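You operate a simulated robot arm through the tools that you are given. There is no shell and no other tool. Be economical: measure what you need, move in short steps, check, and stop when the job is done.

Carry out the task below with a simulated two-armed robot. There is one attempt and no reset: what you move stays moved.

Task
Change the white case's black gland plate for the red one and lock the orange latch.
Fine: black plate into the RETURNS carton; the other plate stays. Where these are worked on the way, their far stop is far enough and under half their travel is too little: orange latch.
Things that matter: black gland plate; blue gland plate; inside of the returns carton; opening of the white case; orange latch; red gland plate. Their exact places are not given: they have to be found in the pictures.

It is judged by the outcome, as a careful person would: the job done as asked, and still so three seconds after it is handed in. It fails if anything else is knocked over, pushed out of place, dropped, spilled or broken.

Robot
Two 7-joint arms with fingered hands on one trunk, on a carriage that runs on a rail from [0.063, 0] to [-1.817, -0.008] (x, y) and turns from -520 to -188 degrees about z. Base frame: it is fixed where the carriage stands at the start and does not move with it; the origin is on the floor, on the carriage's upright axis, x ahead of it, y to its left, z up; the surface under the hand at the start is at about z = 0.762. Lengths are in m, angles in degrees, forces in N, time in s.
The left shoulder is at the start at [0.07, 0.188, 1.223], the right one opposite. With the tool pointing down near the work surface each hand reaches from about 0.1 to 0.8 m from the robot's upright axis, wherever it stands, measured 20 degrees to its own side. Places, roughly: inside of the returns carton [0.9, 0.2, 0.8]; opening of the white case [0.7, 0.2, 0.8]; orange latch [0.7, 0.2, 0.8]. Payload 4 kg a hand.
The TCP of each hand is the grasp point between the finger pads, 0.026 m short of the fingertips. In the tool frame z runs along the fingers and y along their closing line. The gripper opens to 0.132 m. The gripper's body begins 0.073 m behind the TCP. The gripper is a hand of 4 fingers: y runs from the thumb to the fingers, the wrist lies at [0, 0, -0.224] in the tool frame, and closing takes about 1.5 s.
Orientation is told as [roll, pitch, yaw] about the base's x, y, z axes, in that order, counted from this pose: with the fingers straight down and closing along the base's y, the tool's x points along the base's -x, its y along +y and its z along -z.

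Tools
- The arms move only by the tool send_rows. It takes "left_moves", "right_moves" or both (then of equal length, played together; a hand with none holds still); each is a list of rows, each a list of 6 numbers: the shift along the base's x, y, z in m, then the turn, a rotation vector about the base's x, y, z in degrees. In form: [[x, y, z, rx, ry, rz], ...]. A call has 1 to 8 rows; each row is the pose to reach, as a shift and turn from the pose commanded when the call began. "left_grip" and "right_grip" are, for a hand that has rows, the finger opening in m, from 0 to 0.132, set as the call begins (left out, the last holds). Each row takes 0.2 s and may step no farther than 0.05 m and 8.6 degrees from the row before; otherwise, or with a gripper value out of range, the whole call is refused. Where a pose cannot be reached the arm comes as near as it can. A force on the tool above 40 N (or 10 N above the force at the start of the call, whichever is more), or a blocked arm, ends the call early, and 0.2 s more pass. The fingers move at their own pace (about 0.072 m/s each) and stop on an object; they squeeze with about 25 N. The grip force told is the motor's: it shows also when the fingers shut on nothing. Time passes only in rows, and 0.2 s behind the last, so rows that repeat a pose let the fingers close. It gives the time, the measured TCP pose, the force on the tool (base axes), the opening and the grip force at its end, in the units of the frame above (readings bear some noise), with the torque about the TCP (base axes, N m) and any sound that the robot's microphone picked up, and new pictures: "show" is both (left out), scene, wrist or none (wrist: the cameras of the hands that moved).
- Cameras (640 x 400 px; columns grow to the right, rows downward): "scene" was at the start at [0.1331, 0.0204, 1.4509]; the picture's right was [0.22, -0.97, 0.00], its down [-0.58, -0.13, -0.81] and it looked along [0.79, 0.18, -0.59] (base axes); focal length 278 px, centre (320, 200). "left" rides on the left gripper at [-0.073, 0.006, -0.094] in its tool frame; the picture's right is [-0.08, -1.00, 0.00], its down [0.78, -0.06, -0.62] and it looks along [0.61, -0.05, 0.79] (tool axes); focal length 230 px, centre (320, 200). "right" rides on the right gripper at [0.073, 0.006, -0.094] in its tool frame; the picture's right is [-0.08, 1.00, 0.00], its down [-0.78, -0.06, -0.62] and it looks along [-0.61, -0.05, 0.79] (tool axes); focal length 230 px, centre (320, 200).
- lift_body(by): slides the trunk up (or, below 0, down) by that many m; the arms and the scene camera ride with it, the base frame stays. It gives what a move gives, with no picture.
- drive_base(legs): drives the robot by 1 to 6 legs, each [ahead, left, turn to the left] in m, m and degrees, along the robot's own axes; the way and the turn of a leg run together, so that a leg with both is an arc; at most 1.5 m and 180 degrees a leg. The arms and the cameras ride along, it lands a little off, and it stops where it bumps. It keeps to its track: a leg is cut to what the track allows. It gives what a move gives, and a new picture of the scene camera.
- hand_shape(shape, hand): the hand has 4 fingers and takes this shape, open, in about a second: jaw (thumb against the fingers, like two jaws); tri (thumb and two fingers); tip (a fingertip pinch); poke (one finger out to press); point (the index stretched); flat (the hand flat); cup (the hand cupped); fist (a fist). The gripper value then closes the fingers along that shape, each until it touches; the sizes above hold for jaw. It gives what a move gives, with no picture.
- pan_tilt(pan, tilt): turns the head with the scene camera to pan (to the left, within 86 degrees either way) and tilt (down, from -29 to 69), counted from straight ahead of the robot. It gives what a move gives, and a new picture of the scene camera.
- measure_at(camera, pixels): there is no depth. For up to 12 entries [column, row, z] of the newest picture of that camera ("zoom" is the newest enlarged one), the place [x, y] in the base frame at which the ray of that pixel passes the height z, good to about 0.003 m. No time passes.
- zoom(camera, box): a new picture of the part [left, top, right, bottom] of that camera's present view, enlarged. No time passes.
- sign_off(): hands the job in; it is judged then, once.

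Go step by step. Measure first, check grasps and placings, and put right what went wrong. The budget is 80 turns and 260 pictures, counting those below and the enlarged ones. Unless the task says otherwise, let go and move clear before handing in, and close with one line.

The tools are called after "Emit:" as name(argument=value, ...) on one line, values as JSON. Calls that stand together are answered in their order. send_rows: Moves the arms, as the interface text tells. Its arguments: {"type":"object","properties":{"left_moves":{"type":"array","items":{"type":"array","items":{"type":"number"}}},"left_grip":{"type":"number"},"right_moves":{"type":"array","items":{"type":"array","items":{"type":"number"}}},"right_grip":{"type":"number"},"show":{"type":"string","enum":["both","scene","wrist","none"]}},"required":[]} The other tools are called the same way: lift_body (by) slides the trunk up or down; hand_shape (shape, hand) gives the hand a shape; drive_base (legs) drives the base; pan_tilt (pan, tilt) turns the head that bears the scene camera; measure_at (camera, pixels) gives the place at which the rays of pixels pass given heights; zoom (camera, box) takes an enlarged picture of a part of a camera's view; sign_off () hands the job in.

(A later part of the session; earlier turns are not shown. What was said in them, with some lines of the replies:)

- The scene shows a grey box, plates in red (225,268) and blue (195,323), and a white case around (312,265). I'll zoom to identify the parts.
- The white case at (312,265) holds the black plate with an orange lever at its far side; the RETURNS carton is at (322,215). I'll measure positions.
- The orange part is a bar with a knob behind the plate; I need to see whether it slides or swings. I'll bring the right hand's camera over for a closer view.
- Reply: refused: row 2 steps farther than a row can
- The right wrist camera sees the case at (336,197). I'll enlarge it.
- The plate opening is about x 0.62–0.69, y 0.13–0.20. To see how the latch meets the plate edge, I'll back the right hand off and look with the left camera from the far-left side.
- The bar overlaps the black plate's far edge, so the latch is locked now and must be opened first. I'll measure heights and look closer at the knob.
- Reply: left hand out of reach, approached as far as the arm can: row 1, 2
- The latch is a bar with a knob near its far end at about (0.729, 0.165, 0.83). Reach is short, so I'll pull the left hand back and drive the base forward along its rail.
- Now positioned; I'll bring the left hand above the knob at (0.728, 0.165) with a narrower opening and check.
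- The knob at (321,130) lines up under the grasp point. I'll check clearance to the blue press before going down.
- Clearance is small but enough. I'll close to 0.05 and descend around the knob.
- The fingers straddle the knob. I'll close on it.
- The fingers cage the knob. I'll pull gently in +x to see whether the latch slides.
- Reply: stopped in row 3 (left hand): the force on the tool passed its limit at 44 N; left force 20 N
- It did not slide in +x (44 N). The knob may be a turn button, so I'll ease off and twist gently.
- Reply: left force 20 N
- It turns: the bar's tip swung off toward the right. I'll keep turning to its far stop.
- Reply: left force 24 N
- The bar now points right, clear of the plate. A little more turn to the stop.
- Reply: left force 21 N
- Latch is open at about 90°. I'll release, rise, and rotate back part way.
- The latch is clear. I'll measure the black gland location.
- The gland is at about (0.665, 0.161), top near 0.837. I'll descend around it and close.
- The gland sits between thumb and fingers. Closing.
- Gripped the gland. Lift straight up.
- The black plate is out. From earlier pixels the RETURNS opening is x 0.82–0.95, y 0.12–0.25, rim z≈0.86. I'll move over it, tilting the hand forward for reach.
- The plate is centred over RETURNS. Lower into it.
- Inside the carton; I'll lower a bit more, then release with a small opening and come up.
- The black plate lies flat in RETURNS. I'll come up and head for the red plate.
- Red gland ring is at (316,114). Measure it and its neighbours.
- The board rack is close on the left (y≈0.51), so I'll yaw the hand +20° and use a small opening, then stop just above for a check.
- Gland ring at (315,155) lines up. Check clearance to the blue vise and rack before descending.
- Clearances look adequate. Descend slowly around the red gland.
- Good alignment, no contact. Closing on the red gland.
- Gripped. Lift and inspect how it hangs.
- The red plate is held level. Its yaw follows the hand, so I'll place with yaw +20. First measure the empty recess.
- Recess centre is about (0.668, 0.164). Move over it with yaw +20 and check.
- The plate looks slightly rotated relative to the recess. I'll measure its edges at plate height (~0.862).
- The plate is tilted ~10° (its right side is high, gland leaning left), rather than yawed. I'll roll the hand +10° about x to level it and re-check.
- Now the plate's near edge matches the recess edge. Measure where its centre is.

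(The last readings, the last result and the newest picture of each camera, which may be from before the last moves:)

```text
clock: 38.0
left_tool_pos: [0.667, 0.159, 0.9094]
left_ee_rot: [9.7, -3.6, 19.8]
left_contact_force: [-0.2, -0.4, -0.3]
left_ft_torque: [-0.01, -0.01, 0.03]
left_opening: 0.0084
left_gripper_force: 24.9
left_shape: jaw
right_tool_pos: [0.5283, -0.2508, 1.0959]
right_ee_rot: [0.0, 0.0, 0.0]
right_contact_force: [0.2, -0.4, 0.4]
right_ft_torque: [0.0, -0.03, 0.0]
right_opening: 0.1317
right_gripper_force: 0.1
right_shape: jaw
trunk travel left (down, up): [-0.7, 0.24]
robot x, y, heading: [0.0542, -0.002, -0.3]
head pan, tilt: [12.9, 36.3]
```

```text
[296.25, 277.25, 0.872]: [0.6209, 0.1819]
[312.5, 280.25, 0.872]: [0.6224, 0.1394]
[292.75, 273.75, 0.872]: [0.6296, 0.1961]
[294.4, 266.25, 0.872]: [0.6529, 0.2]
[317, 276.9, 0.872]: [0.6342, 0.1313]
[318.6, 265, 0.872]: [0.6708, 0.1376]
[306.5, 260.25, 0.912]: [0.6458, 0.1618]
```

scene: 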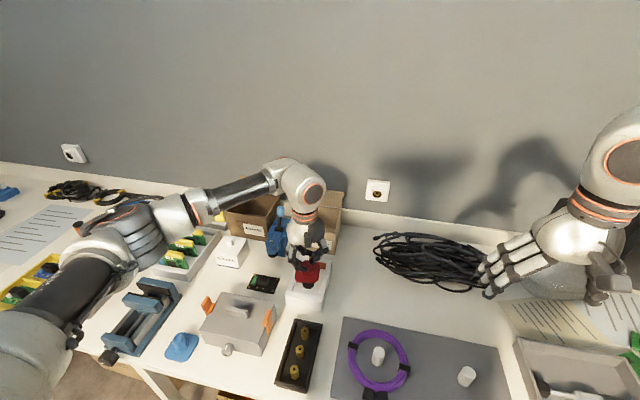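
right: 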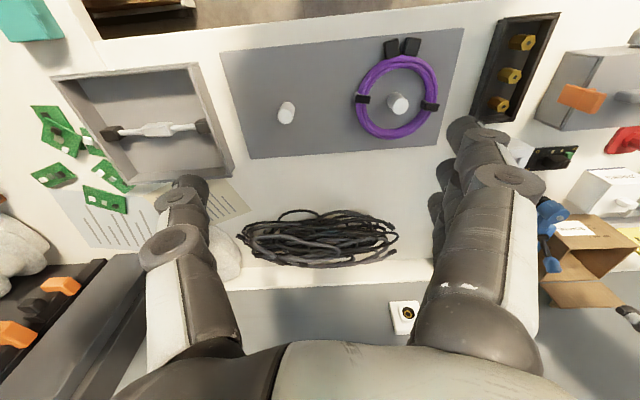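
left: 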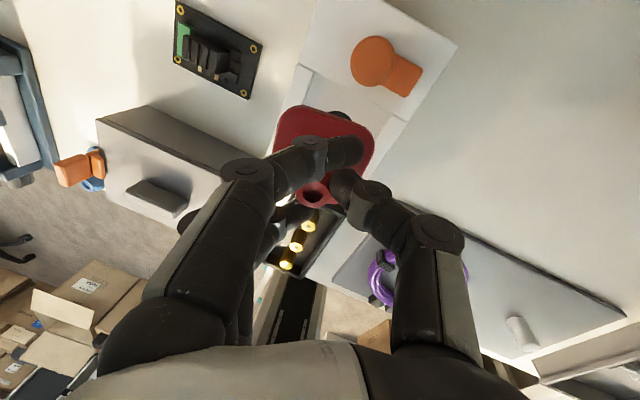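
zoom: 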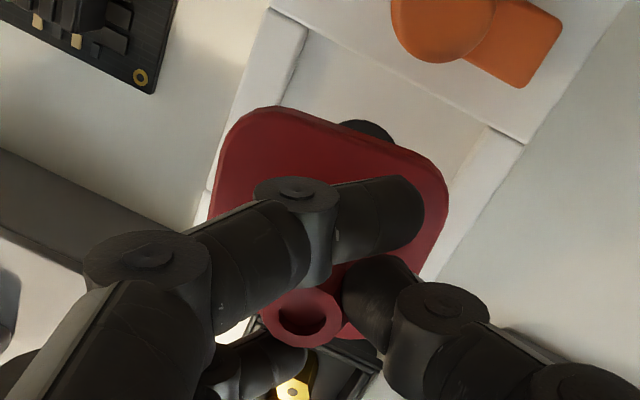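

Estimates put the plate centre at about (0.661, 0.167); I'll shift slightly and lower to just above the recess, then compare.

Emit:
send_rows(left_moves=[[0.003, -0.001, -0.02, 0, 0, 0], [0.006, -0.003, -0.04, 0, 0, 0], [0.006, -0.003, -0.052, 0, 0, 0]], show="wrist")

Emit:
zoom(camera="left", box=[220, 60, 420, 230])

Emit:
zoom(camera="scene", box=[290, 250, 330, 300])

```text
clock: 38.8
left_tool_pos: [0.6749, 0.1563, 0.8583]
left_ee_rot: [9.5, -3.4, 19.8]
left_contact_force: [-0.8, -0.5, 0.0]
left_ft_torque: [-0.01, 0.0, -0.03]
left_opening: 0.0086
left_gripper_force: 25.2
left_shape: jaw
right_tool_pos: [0.5278, -0.2509, 1.0966]
right_ee_rot: [0.0, -0.1, 0.0]
right_contact_force: [0.6, 0.2, -0.1]
right_ft_torque: [-0.01, 0.03, 0.02]
right_opening: 0.132
right_gripper_force: 0.1
right_shape: jaw
trunk travel left (down, up): [-0.7, 0.24]
robot x, y, heading: [0.0616, -0.0005, 0.2]
head pan, tilt: [12.9, 36.3]
```

left: 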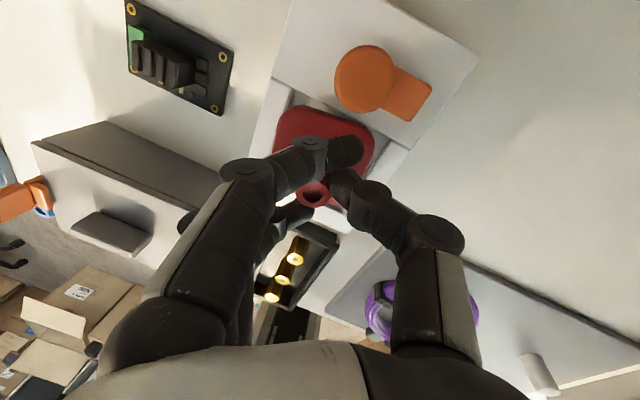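

```text
2.35 times, centred on (320, 145) of left
```

zoom: 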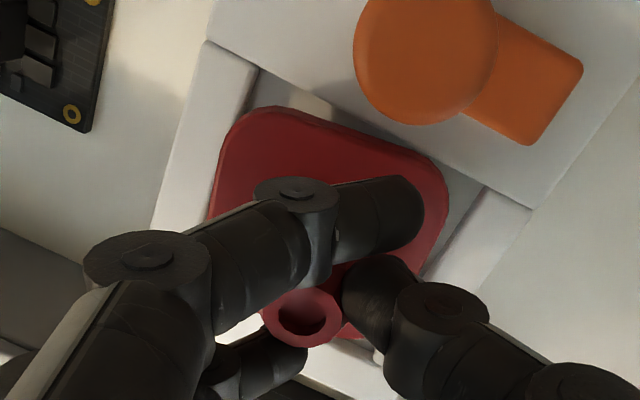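

```text
8.00 times, centred on (310, 275) of scene
```

zoom: 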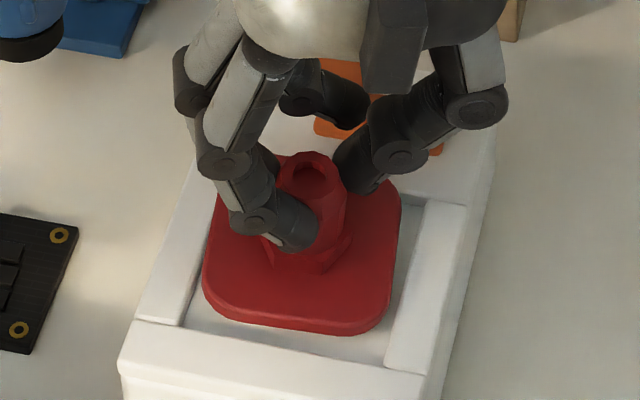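

Almost there: in both views the plate is about 8° counter-clockwise of the recess. I'll yaw -8° and re-check.

Emit:
send_rows(left_moves=[[0, 0, 0, 0, 0, -4], [0, 0, 0, 0, 0, -8]], show="none")

Emit:
zoom(camera="left", box=[220, 60, 420, 230])

Emit:
zoom(camera="scene", box=[290, 250, 330, 300])

```text
clock: 39.4
left_tool_pos: [0.6739, 0.1566, 0.8567]
left_ee_rot: [9.5, -3.3, 11.5]
left_contact_force: [0.7, -0.3, 0.2]
left_ft_torque: [-0.01, 0.0, -0.01]
left_opening: 0.0084
left_gripper_force: 24.6
left_shape: jaw
right_tool_pos: [0.5271, -0.2502, 1.0963]
right_ee_rot: [0.0, 0.0, 0.0]
right_contact_force: [0.8, -0.5, -0.2]
right_ft_torque: [-0.01, 0.02, 0.0]
right_opening: 0.1318
right_gripper_force: 0.1
right_shape: jaw
trunk travel left (down, up): [-0.7, 0.24]
robot x, y, heading: [0.0555, 0.005, 0.2]
head pan, tilt: [12.9, 36.3]
```

```text
2.35 times, centred on (320, 145) of left
```

zoom: 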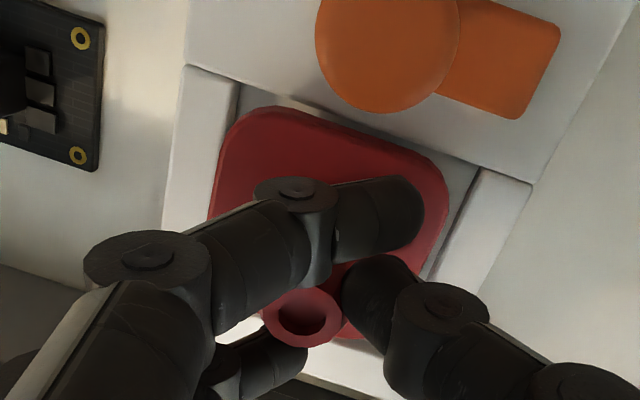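

```text
8.00 times, centred on (310, 275) of scene
```

zoom: 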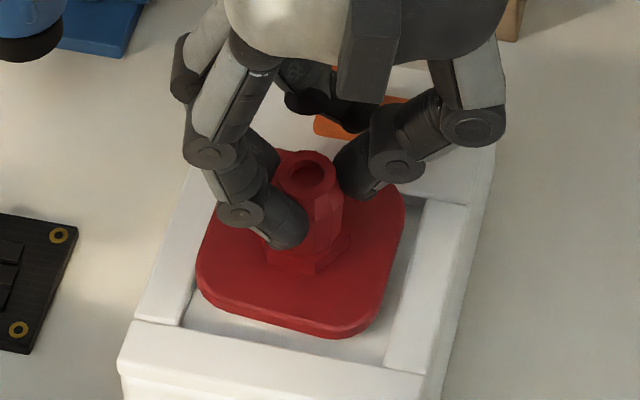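

Well aligned now. I'll take out ~4° of roll (which also shifts the plate right slightly) and lower until contact.

Emit:
send_rows(left_moves=[[0, 0, -0.004, -4, 0, 0], [0, 0, -0.008, -4, 0, 0], [0, 0, -0.011, -4, 0, 0], [0, 0, -0.014, -4, 0, 0]], show="none")

Emit:
zoom(camera="left", box=[220, 60, 420, 230])

Emit:
zoom(camera="scene", box=[290, 250, 330, 300])

```text
clock: 40.6
left_tool_pos: [0.6744, 0.1533, 0.8493]
left_ee_rot: [5.1, -3.1, 11.9]
left_contact_force: [-4.3, 0.3, 23.9]
left_ft_torque: [0.2, 0.32, 0.02]
left_opening: 0.0107
left_gripper_force: 24.9
left_shape: jaw
right_tool_pos: [0.525, -0.251, 1.0969]
right_ee_rot: [0.0, -0.2, 0.0]
right_contact_force: [0.0, 0.3, 0.0]
right_ft_torque: [0.0, 0.0, 0.0]
right_opening: 0.1319
right_gripper_force: 0.0
right_shape: jaw
trunk travel left (down, up): [-0.7, 0.24]
robot x, y, heading: [0.0616, -0.0027, -0.0]
head pan, tilt: [12.9, 36.3]
stopped in row 4 (left hand): the force on the tool passed its limit at 41 N (the readings are from after the stop); the commanded pose is now the measured one
```

```text
2.35 times, centred on (320, 145) of left
```

zoom: 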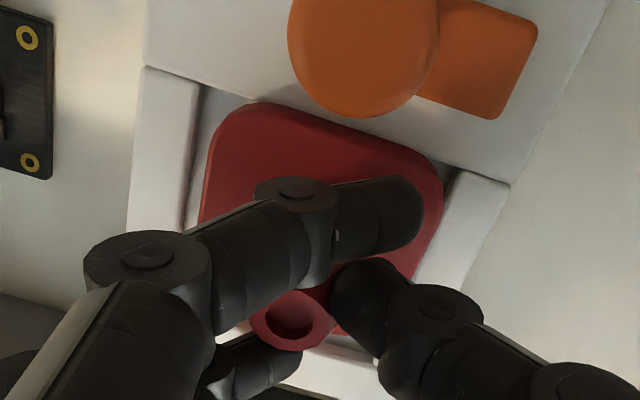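

```text
8.00 times, centred on (310, 275) of scene
```

zoom: 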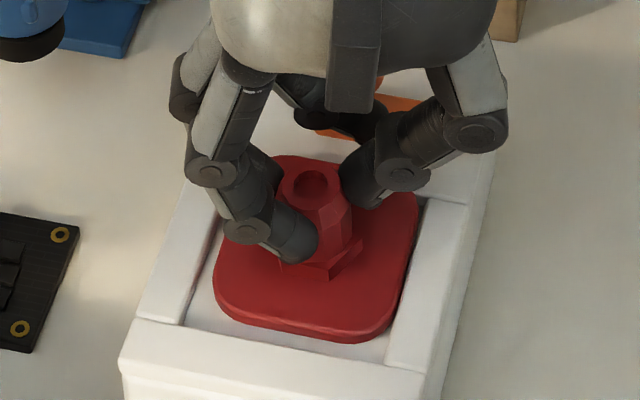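

Contact came early, with the plate's right edge against the right rim. I'll lift 5 mm, shift +y 3 mm and lower again.

Emit:
send_rows(left_moves=[[0, 0, 0.005, 0, 0, 0], [0, 0.003, 0.005, 0, 0, 0], [0, 0.003, 0.001, 0, 0, 0], [0, 0.003, -0.003, 0, 0, 0], [0, 0.003, -0.006, 0, 0, 0]], show="none")

Emit:
zoom(camera="left", box=[220, 60, 420, 230])

Emit:
zoom(camera="scene", box=[290, 250, 330, 300])

```text
clock: 41.7
left_tool_pos: [0.6755, 0.1542, 0.8487]
left_ee_rot: [4.9, -3.1, 11.8]
left_contact_force: [-9.0, -1.2, 27.0]
left_ft_torque: [0.14, 0.42, 0.02]
left_opening: 0.0107
left_gripper_force: 24.9
left_shape: jaw
right_tool_pos: [0.525, -0.251, 1.0979]
right_ee_rot: [-0.1, -0.2, 0.0]
right_contact_force: [-0.2, 0.6, -0.2]
right_ft_torque: [0.03, 0.02, 0.02]
right_opening: 0.1319
right_gripper_force: 0.1
right_shape: jaw
trunk travel left (down, up): [-0.7, 0.24]
robot x, y, heading: [0.0568, 0.0028, -0.1]
head pan, tilt: [12.9, 36.3]
stopped in row 5 (left hand): the force on the tool passed its limit at 42 N (the readings are from after the stop); the commanded pose is now the measured one
```

```text
2.35 times, centred on (320, 145) of left
```

zoom: 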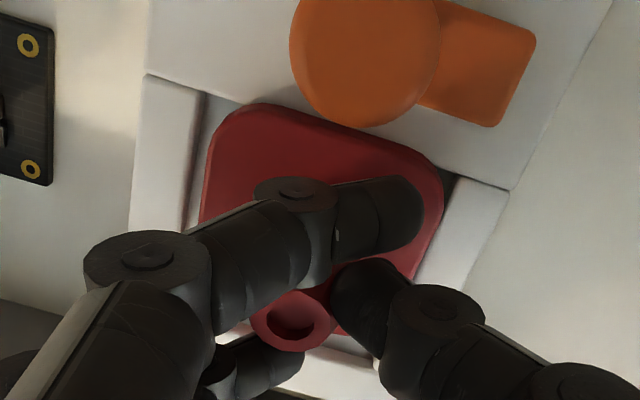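

```text
8.00 times, centred on (310, 275) of scene
```

zoom: 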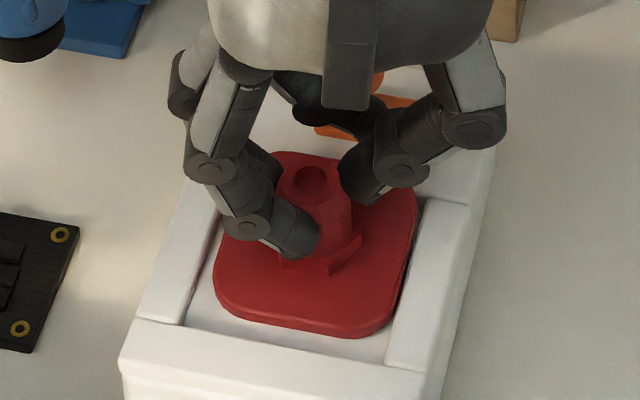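

The plate's far edge is riding on the far rim while there's a gap at the near side. Lift, shift -x 6 mm and +y 2 mm, lower.

Emit:
send_rows(left_moves=[[0, 0, 0.005, 0, 0, 0], [-0.006, 0.002, 0.006, 0, 0, 0], [-0.006, 0.002, 0.001, 0, 0, 0], [-0.006, 0.002, -0.003, 0, 0, 0], [-0.006, 0.002, -0.006, 0, 0, 0], [-0.006, 0.002, -0.009, 0, 0, 0]], show="none")

Emit:
zoom(camera="left", box=[220, 60, 420, 230])

Emit:
zoom(camera="scene", box=[290, 250, 330, 300])

```text
clock: 43.1
left_tool_pos: [0.6728, 0.1551, 0.8441]
left_ee_rot: [4.7, -3.6, 11.9]
left_contact_force: [-6.0, -0.2, 23.1]
left_ft_torque: [0.16, 0.48, -0.02]
left_opening: 0.0106
left_gripper_force: 25.1
left_shape: jaw
right_tool_pos: [0.5266, -0.2505, 1.097]
right_ee_rot: [-0.1, 0.0, 0.0]
right_contact_force: [0.1, 0.2, 0.0]
right_ft_torque: [0.01, 0.01, -0.01]
right_opening: 0.1318
right_gripper_force: 0.1
right_shape: jaw
trunk travel left (down, up): [-0.7, 0.24]
robot x, y, heading: [0.0577, -0.0019, 0.0]
head pan, tilt: [12.9, 36.3]
stopped in row 6 (left hand): the force on the tool passed its limit at 42 N (the readings are from after the stop); the commanded pose is now the measured one
```

```text
2.35 times, centred on (320, 145) of left
```

zoom: 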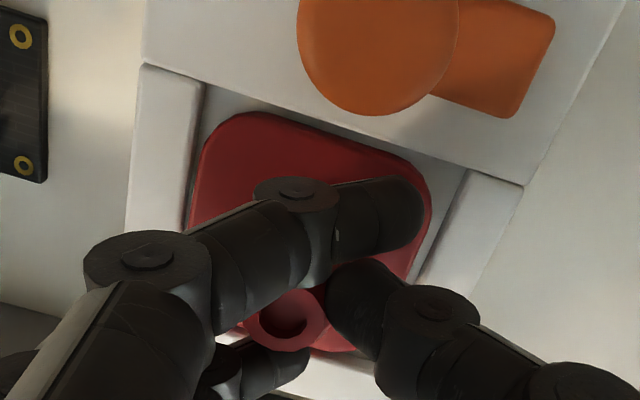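

```text
8.00 times, centred on (310, 275) of scene
```

zoom: 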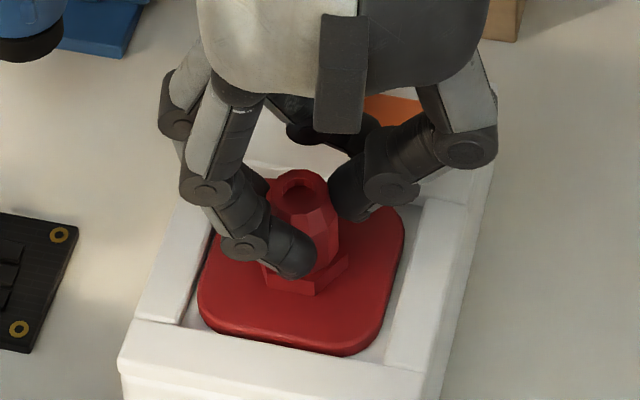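

The plate now looks seated with gaps all around. I'll release and look.

Emit:
send_rows(left_moves=[[0, 0, 0.001, 0, 0, 0], [0, 0, 0.001, 0, 0, 0], [0, 0, 0.001, 0, 0, 0], [0, 0, 0.001, 0, 0, 0]], left_grip=0.055, show="none")

Emit:
zoom(camera="left", box=[220, 60, 420, 230])

Emit:
zoom(camera="scene", box=[290, 250, 330, 300])

```text
clock: 44.1
left_tool_pos: [0.6735, 0.1563, 0.8404]
left_ee_rot: [4.8, -3.2, 12.0]
left_contact_force: [0.1, -0.3, -0.1]
left_ft_torque: [0.03, 0.05, 0.01]
left_opening: 0.0545
left_gripper_force: 0.1
left_shape: jaw
right_tool_pos: [0.5294, -0.2496, 1.0969]
right_ee_rot: [-0.1, 0.1, 0.0]
right_contact_force: [-0.4, 0.0, 0.2]
right_ft_torque: [-0.01, 0.01, -0.02]
right_opening: 0.132
right_gripper_force: 0.0
right_shape: jaw
trunk travel left (down, up): [-0.7, 0.24]
robot x, y, heading: [0.0616, -0.0005, -0.1]
head pan, tilt: [12.9, 36.3]
```

```text
2.35 times, centred on (320, 145) of left
```

zoom: 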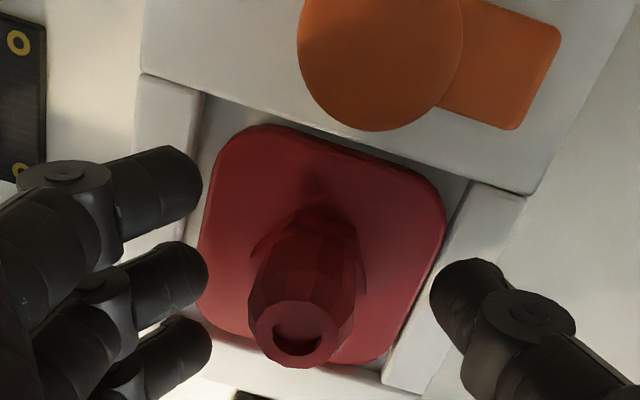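

```text
8.00 times, centred on (310, 275) of scene
```

zoom: 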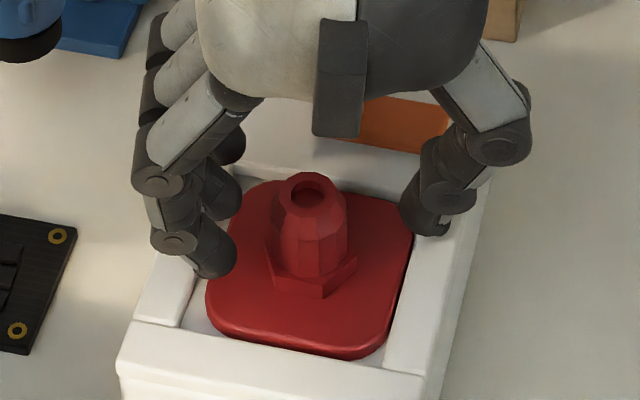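

Red plate is down in the recess. Raise the hand and verify.

Emit:
send_rows(left_moves=[[0, 0, 0.03, 0, 0, 0], [0, 0, 0.07, 0, 0, 0], [0, 0, 0.11, -5, 3, 0], [0.03, 0, 0.13, -5, 3, 8], [0.05, 0, 0.13, -5, 3, 16], [0.06, 0, 0.13, -5, 3, 24], [0.06, 0, 0.13, -5, 3, 32], [0.06, 0, 0.13, -5, 3, 40]], show="wrist")

Emit:
zoom(camera="scene", box=[285, 245, 333, 305])

Emit:
zoom(camera="left", box=[180, 60, 420, 230])

```text
clock: 45.9
left_tool_pos: [0.7331, 0.1568, 0.9708]
left_ee_rot: [2.2, 1.8, 52.3]
left_contact_force: [0.6, 0.1, -2.1]
left_ft_torque: [-0.01, 0.03, 0.01]
left_opening: 0.0546
left_gripper_force: 0.0
left_shape: jaw
right_tool_pos: [0.5282, -0.2505, 1.0963]
right_ee_rot: [0.0, 0.0, 0.0]
right_contact_force: [-0.4, -0.5, 0.1]
right_ft_torque: [0.0, 0.0, -0.03]
right_opening: 0.1317
right_gripper_force: 0.1
right_shape: jaw
trunk travel left (down, up): [-0.7, 0.24]
robot x, y, heading: [0.0602, -0.0012, -0.1]
head pan, tilt: [12.9, 36.3]
```

left: 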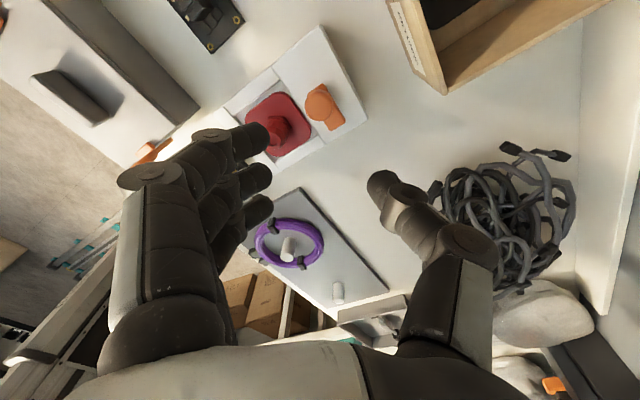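

```text
6.67 times, centred on (309, 275) of scene
```

zoom: 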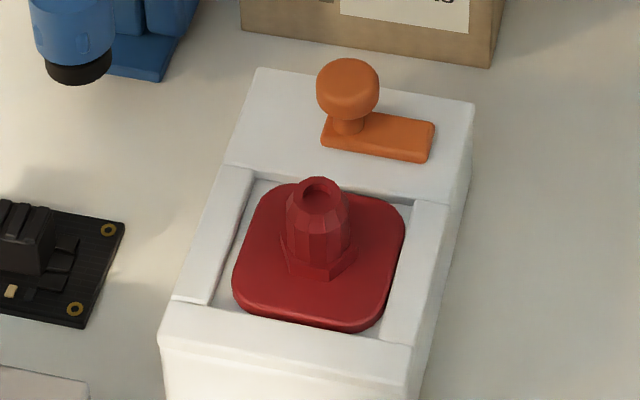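

```text
2.35 times, centred on (300, 145) of left
```

zoom: 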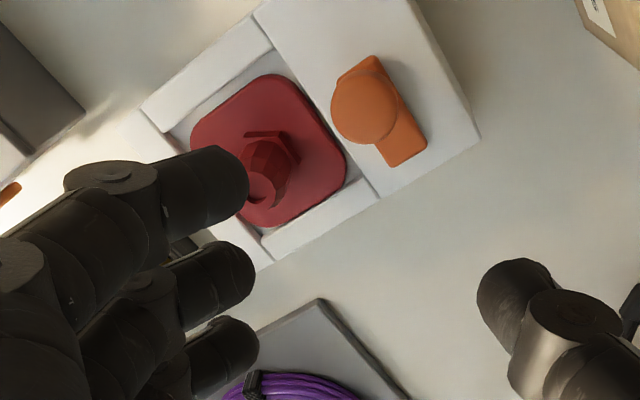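

The plate appears in the recess; I'll zoom tight to confirm its right edge isn't riding on the rim.

Emit:
zoom(camera="left", box=[235, 80, 345, 175])

Emit:
zoom(camera="scene", box=[295, 265, 327, 297])

```text
4.21 times, centred on (290, 128) of left
```

zoom: 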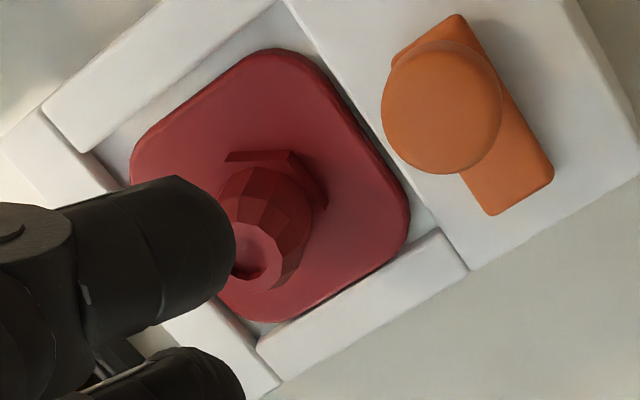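

```text
12.50 times, centred on (311, 281) of scene
```

zoom: 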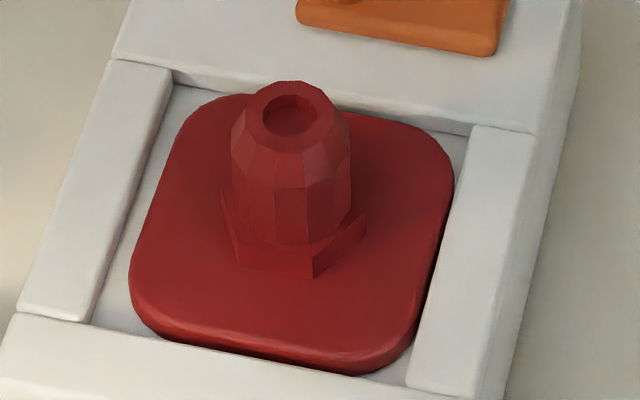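

The plate sits within the rim with gaps around. Now back to the latch: measure the knob and align at yaw ~95°.

Emit:
measure_at(camera="left", pixels=[[318.5, 106, 0.832], [318.5, 106, 0.82]])

Emit:
send_rows(left_moves=[[0, 0, 0, -1, -1, 8], [0, 0, 0, -2, -2, 16], [0, 0, -0.01, -2, -2, 24], [0, 0, -0.02, -2, -2, 32], [0, 0, -0.03, -2, -2, 40], [0, 0, -0.04, -2, -2, 43]], left_grip=0.05)

Emit:
zoom(camera="left", box=[220, 60, 420, 230])

```text
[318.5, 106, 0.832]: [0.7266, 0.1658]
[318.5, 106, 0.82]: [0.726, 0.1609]
```

```text
clock: 47.3
left_tool_pos: [0.7321, 0.1561, 0.9317]
left_ee_rot: [-0.3, 3.1, 95.0]
left_contact_force: [-0.2, -0.2, 0.6]
left_ft_torque: [-0.01, 0.0, 0.05]
left_opening: 0.0506
left_gripper_force: 0.0
left_shape: jaw
right_tool_pos: [0.5299, -0.2503, 1.0969]
right_ee_rot: [0.0, 0.0, 0.1]
right_contact_force: [-1.3, 0.9, 0.3]
right_ft_torque: [-0.03, 0.01, 0.01]
right_opening: 0.1322
right_gripper_force: 0.0
right_shape: jaw
trunk travel left (down, up): [-0.7, 0.24]
robot x, y, heading: [0.0603, 0.0001, 0.2]
head pan, tilt: [12.9, 36.3]
```

scene: 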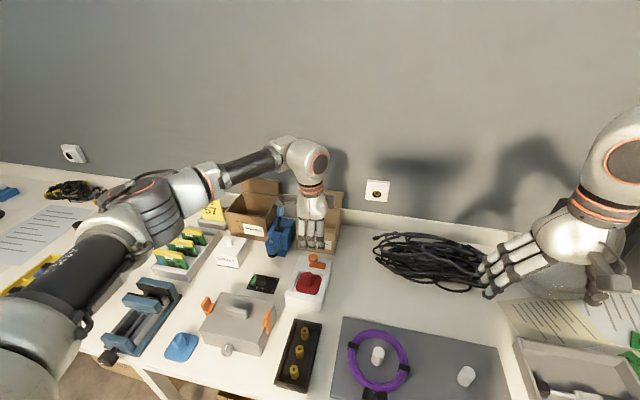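
left: 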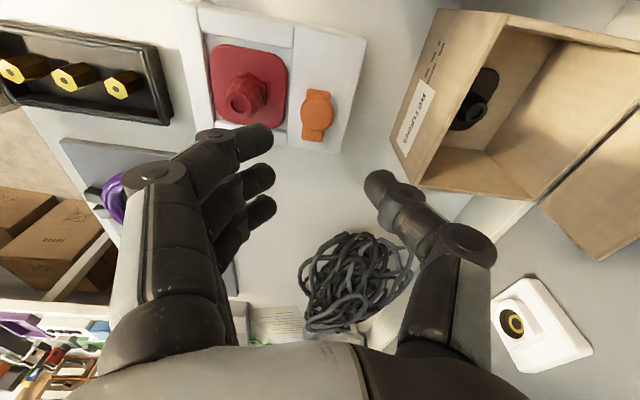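

```text
2.35 times, centred on (320, 145) of left
```

zoom: 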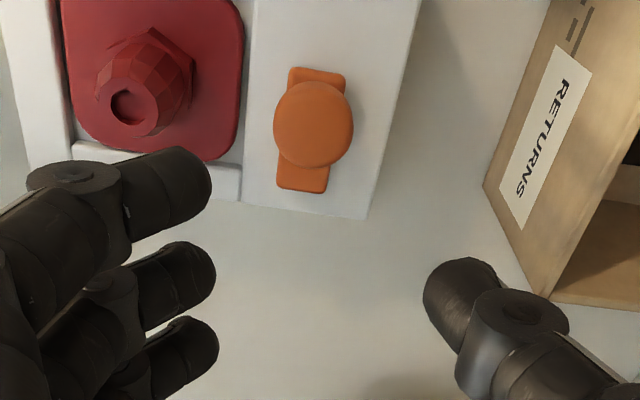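

Knob is at (317,113); I'll measure and descend on it with a +y correction.

Emit:
measure_at(camera="left", pixels=[[317, 113, 0.832], [288, 100, 0.8]])

Emit:
send_rows(left_moves=[[0, 0.004, -0.02, 0, -3, 0], [-0.001, 0.008, -0.04, 0, -3, 0], [-0.001, 0.008, -0.06, 0, -3, 0]], show="wrist")

```text
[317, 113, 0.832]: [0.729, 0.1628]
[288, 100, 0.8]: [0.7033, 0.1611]
```

```text
clock: 48.1
left_tool_pos: [0.7323, 0.1631, 0.8729]
left_ee_rot: [-3.2, 3.3, 94.7]
left_contact_force: [-0.1, -0.2, 0.3]
left_ft_torque: [0.01, 0.02, -0.05]
left_opening: 0.0509
left_gripper_force: 0.0
left_shape: jaw
right_tool_pos: [0.5289, -0.2509, 1.0969]
right_ee_rot: [0.0, -0.1, 0.0]
right_contact_force: [0.1, -0.2, 0.8]
right_ft_torque: [-0.02, -0.01, 0.01]
right_opening: 0.1318
right_gripper_force: 0.1
right_shape: jaw
trunk travel left (down, up): [-0.7, 0.24]
robot x, y, heading: [0.0558, 0.0011, 0.2]
head pan, tilt: [12.9, 36.3]
```

left: 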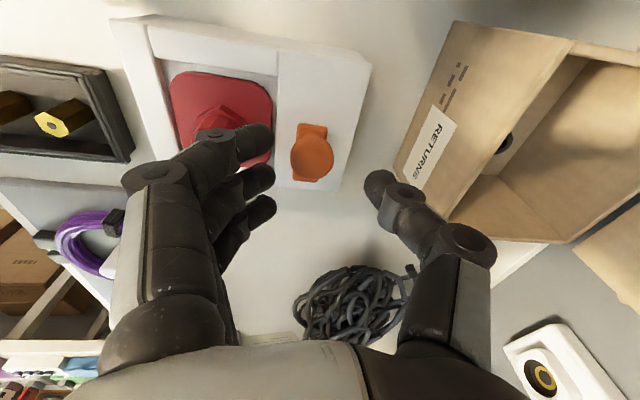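

Correct the residual tilt and descend to the knob.

Emit:
send_rows(left_moves=[[-0.001, 0, -0.01, 3, 3, 0], [-0.003, 0, -0.02, 3, 3, 0], [-0.003, 0, -0.029, 3, 3, 0], [-0.003, 0, -0.035, 3, 3, 0]], show="wrist")

Emit:
zoom(camera="scene", box=[275, 225, 345, 305])

```text
clock: 49.1
left_tool_pos: [0.7308, 0.1643, 0.8369]
left_ee_rot: [-0.5, 0.2, 94.8]
left_contact_force: [0.7, 0.4, 0.6]
left_ft_torque: [0.0, 0.01, 0.0]
left_opening: 0.0501
left_gripper_force: 0.2
left_shape: jaw
right_tool_pos: [0.527, -0.2513, 1.0975]
right_ee_rot: [0.0, 0.0, 0.1]
right_contact_force: [0.3, 0.1, -0.4]
right_ft_torque: [0.0, -0.01, 0.0]
right_opening: 0.1317
right_gripper_force: 0.1
right_shape: jaw
trunk travel left (down, up): [-0.7, 0.24]
robot x, y, heading: [0.0595, -0.0013, 0.0]
head pan, tilt: [12.9, 36.3]
```

left: 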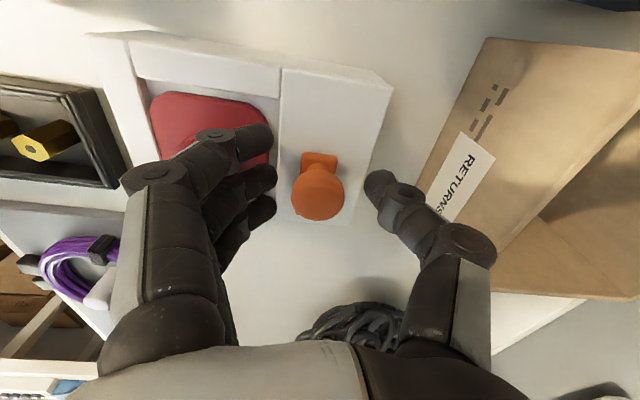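

```text
5.00 times, centred on (310, 265) of scene
```

zoom: 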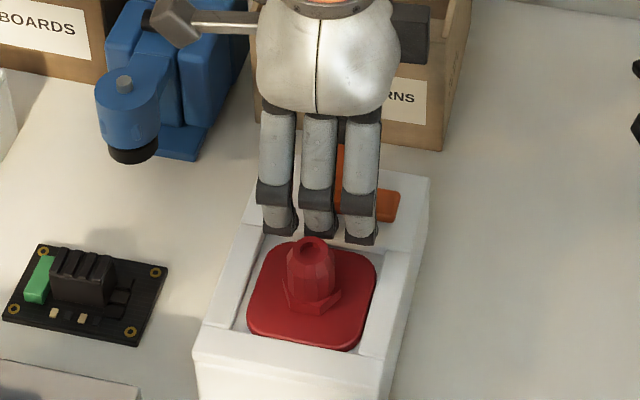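

Straddling the knob, clear of the red gland. Close and turn back toward locked.

Emit:
send_rows(left_moves=[[0, 0, 0, 0, 0, 0], [0, 0, 0, 0, 0, 0], [0, 0, 0, 0, 0, 0], [0, 0, 0, 0, 0, 0], [0, 0, 0, 0, 0, 0]], left_grip=0.0, show="none")

Emit:
send_rows(left_moves=[[0, 0, 0, 0, 0, -8], [0, 0, 0, 0, 0, -16], [0, 0, 0, 0, 0, -24], [0, 0, 0, 0, 0, -32], [0, 0, 0, 0, 0, -40]], show="wrist")

Emit:
zoom(camera="scene", box=[275, 225, 345, 305])

```text
clock: 50.3
left_tool_pos: [0.7306, 0.1644, 0.8369]
left_ee_rot: [-0.5, 0.1, 94.8]
left_contact_force: [9.8, 1.2, 3.7]
left_ft_torque: [-0.44, 0.46, -0.28]
left_opening: 0.0094
left_gripper_force: 24.7
left_shape: jaw
right_tool_pos: [0.5297, -0.251, 1.096]
right_ee_rot: [-0.1, 0.0, -0.1]
right_contact_force: [0.5, 1.0, 0.7]
right_ft_torque: [-0.03, 0.02, 0.02]
right_opening: 0.1321
right_gripper_force: 0.1
right_shape: jaw
trunk travel left (down, up): [-0.7, 0.24]
robot x, y, heading: [0.0562, -0.0027, 0.1]
head pan, tilt: [12.9, 36.3]
```

```text
clock: 51.5
left_tool_pos: [0.7317, 0.1641, 0.8361]
left_ee_rot: [-0.4, 0.2, 54.6]
left_contact_force: [22.6, -3.2, 2.5]
left_ft_torque: [0.03, 0.17, 0.03]
left_opening: 0.0082
left_gripper_force: 25.3
left_shape: jaw
right_tool_pos: [0.5305, -0.2518, 1.0962]
right_ee_rot: [0.1, 0.2, 0.0]
right_contact_force: [-0.5, 0.1, -0.8]
right_ft_torque: [0.01, -0.03, 0.01]
right_opening: 0.1317
right_gripper_force: 0.0
right_shape: jaw
trunk travel left (down, up): [-0.7, 0.24]
robot x, y, heading: [0.0608, 0.0002, -0.3]
head pan, tilt: [12.9, 36.3]
```

left: 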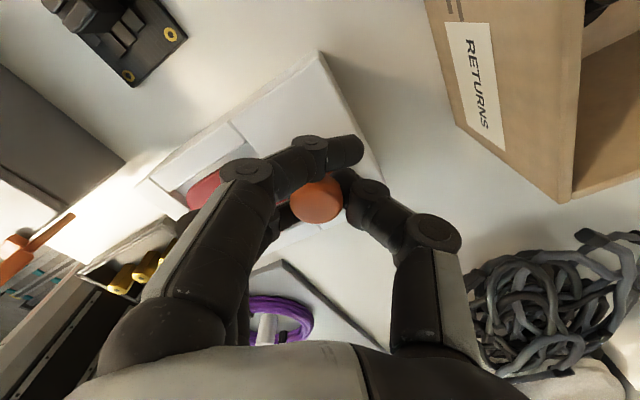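

```text
5.00 times, centred on (310, 265) of scene
```

zoom: 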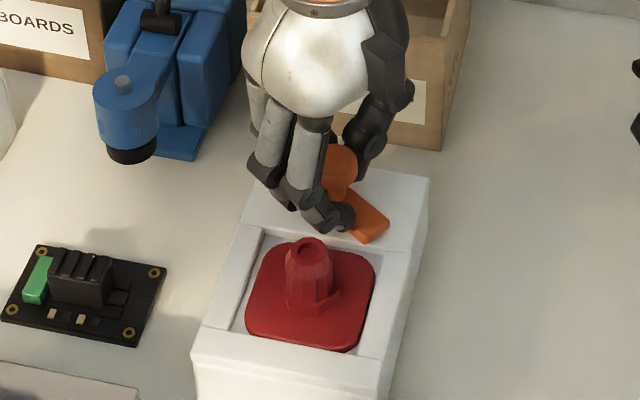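

The bar is swinging back. Continue the rest of the turn, easing +x slightly.

Emit:
send_rows(left_moves=[[0.002, 0, 0, 0, 0, -8], [0.003, 0, 0, 0, 0, -16], [0.003, 0, 0, 0, 0, -24], [0.003, 0, 0, 0, 0, -32], [0.003, 0, 0, 0, 0, -40], [0.003, 0, 0, 0, 0, -48]], show="wrist")

Emit:
zoom(camera="scene", box=[275, 225, 345, 305])

```text
clock: 52.9
left_tool_pos: [0.7336, 0.1619, 0.8348]
left_ee_rot: [-0.5, 0.2, 6.6]
left_contact_force: [5.4, -18.2, -6.8]
left_ft_torque: [0.05, 0.08, 0.12]
left_opening: 0.0079
left_gripper_force: 25.0
left_shape: jaw
right_tool_pos: [0.5295, -0.2533, 1.0955]
right_ee_rot: [0.0, 0.2, 0.1]
right_contact_force: [-0.4, -0.9, 0.9]
right_ft_torque: [0.01, 0.02, 0.0]
right_opening: 0.1318
right_gripper_force: 0.1
right_shape: jaw
trunk travel left (down, up): [-0.7, 0.24]
robot x, y, heading: [0.0564, 0.0008, 0.2]
head pan, tilt: [12.9, 36.3]
```

left: 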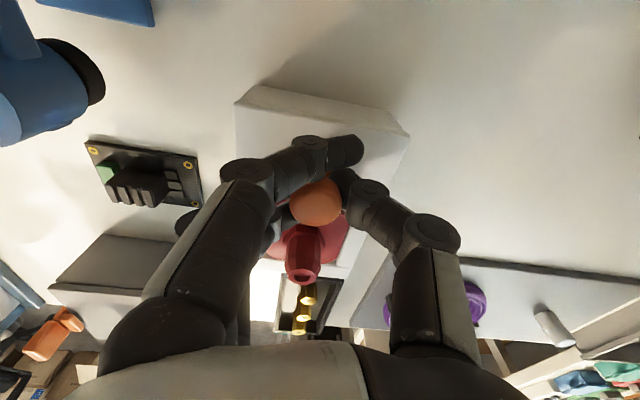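

```text
5.00 times, centred on (310, 265) of scene
```

zoom: 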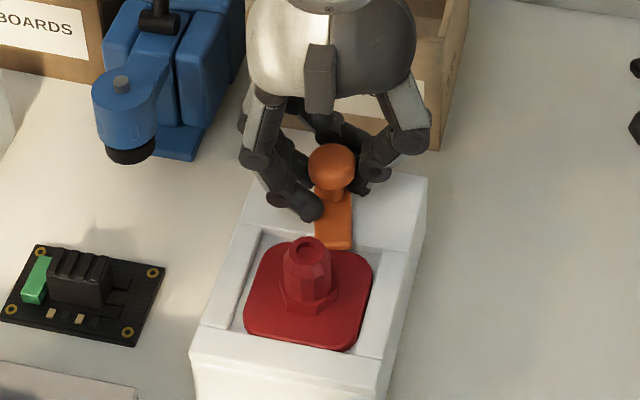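

Bar is nearly aligned but needs about 10–15° more. Continue to the stop.

Emit:
send_rows(left_moves=[[0, 0.001, 0, 0, 0, -6], [0, 0.002, 0, 0, 0, -12], [0, 0.002, 0, 0, 0, -18], [0, 0.002, 0, 0, 0, -22]], show="none")

Emit:
zoom(camera="scene", box=[275, 225, 345, 305])

Emit:
zoom(camera="left", box=[220, 80, 420, 290])

```text
clock: 53.9
left_tool_pos: [0.7333, 0.1633, 0.8361]
left_ee_rot: [-0.3, 0.2, -15.4]
left_contact_force: [5.7, -35.0, -7.0]
left_ft_torque: [-0.21, -0.07, 0.34]
left_opening: 0.0073
left_gripper_force: 24.7
left_shape: jaw
right_tool_pos: [0.5298, -0.2546, 1.0941]
right_ee_rot: [0.2, 0.2, 0.0]
right_contact_force: [0.0, -0.1, 1.0]
right_ft_torque: [-0.02, 0.01, -0.01]
right_opening: 0.1318
right_gripper_force: 0.1
right_shape: jaw
trunk travel left (down, up): [-0.7, 0.24]
robot x, y, heading: [0.0594, -0.0013, -0.2]
head pan, tilt: [12.9, 36.3]
```

```text
5.00 times, centred on (310, 265) of scene
```

zoom: 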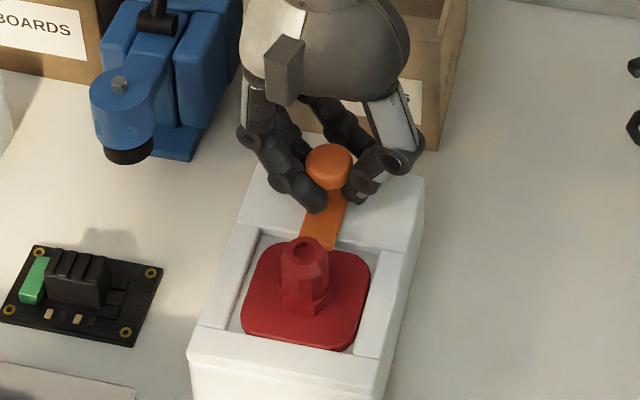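

```text
1.90 times, centred on (320, 185) of left
```

zoom: 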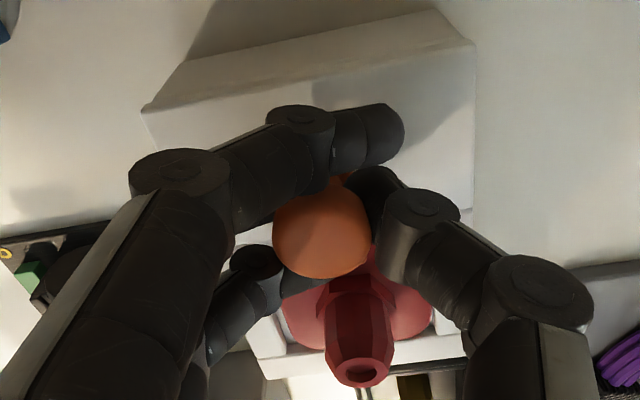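

The bar now lies along the case as at the start, over the plate edge. Release, relieving the side load, and rise.

Emit:
send_rows(left_moves=[[0, -0.003, 0, 0, 0, 2], [0, -0.003, 0, 0, 0, 2], [0, -0.003, 0, 0, 0, 2], [0, -0.003, 0, 0, 0, 2], [0, -0.003, 0.03, 0, 0, 2], [0, -0.003, 0.07, 0, 0, 2], [-0.02, -0.003, 0.11, 0, 0, 4], [-0.06, 0, 0.14, 0, 0, 8]], left_grip=0.05, show="none")

Emit:
send_rows(left_moves=[[-0.03, 0.03, 0.03, 0, 0, 4], [-0.06, 0.065, 0.06, 0, 0, 7], [-0.09, 0.1, 0.07, 0, 0, 7], [-0.1, 0.14, 0.08, 0, 0, 7]], show="scene")

Emit:
zoom(camera="scene", box=[285, 240, 335, 305])

Emit:
zoom(camera="scene", box=[160, 170, 350, 370])

```text
clock: 55.7
left_tool_pos: [0.6724, 0.1685, 0.9782]
left_ee_rot: [-0.4, 0.0, -7.1]
left_contact_force: [0.2, 1.2, -0.2]
left_ft_torque: [0.0, -0.05, -0.01]
left_opening: 0.0493
left_gripper_force: 0.1
left_shape: jaw
right_tool_pos: [0.5262, -0.2502, 1.0971]
right_ee_rot: [0.0, -0.2, 0.1]
right_contact_force: [-0.5, 0.6, 1.0]
right_ft_torque: [-0.01, 0.02, 0.01]
right_opening: 0.1319
right_gripper_force: 0.0
right_shape: jaw
trunk travel left (down, up): [-0.7, 0.24]
robot x, y, heading: [0.0606, -0.0001, 0.0]
head pan, tilt: [12.9, 36.3]
```

```text
refused: row 1 steps farther than a row can; nothing moved
```

```text
6.15 times, centred on (310, 272) of scene
```

zoom: 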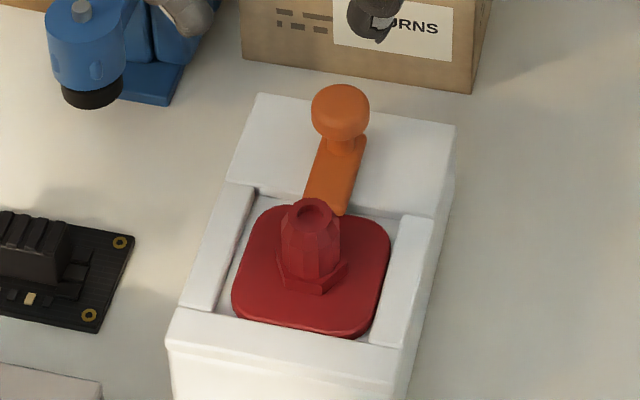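

```text
2.00 times, centred on (255, 270) of scene
```

zoom: 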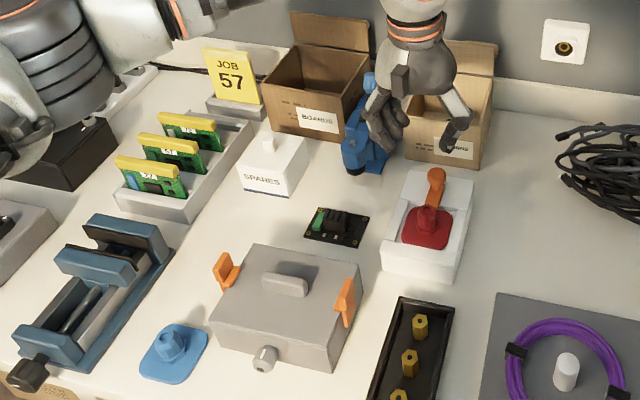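

The latch lies parallel to the case again. Check the overlap from the left wrist camera.

Emit:
send_rows(left_moves=[[0, 0, 0.02, 0, 0, 3], [0.03, 0.02, 0.04, 0, 0, 7], [0.06, 0.05, 0.05, 0, 0, 7], [0.08, 0.085, 0.06, 0, 0, 7], [0.08, 0.12, 0.06, 0, 0, 7]], show="wrist")

Emit:
zoom(camera="left", box=[330, 60, 470, 180])

```text
clock: 56.9
left_tool_pos: [0.7526, 0.2881, 1.0356]
left_ee_rot: [-0.4, 0.1, -0.2]
left_contact_force: [0.7, 1.2, -0.6]
left_ft_torque: [0.0, 0.01, 0.0]
left_opening: 0.0496
left_gripper_force: 0.0
left_shape: jaw
right_tool_pos: [0.5288, -0.25, 1.0969]
right_ee_rot: [-0.1, 0.0, 0.0]
right_contact_force: [-0.1, 0.3, 0.1]
right_ft_torque: [-0.01, -0.02, 0.01]
right_opening: 0.1318
right_gripper_force: 0.0
right_shape: jaw
trunk travel left (down, up): [-0.7, 0.24]
robot x, y, heading: [0.0591, 0.0018, 0.1]
head pan, tilt: [12.9, 36.3]
```

left: 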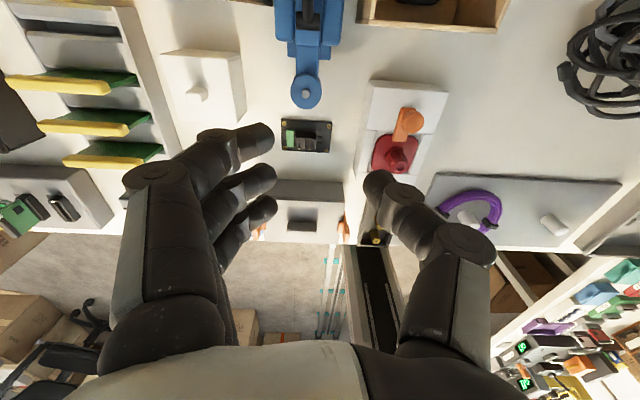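

```text
3.33 times, centred on (400, 120) of left
```

zoom: 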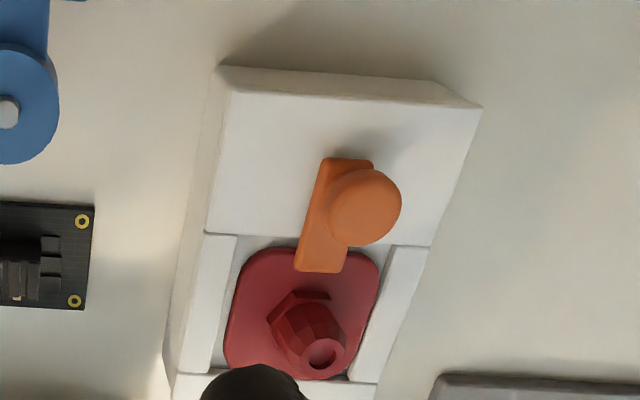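

The orange bar overlaps the red plate's far edge exactly as it first did on the black one, the black plate lies in RETURNS, and the hands are clear. Handing in.

Emit:
sign_off()

```text
The job is handed in.
```

The red gland plate is in the white case with the orange latch turned back to locked over its far edge. The black plate is in the RETURNS carton, and the blue plate was not touched.
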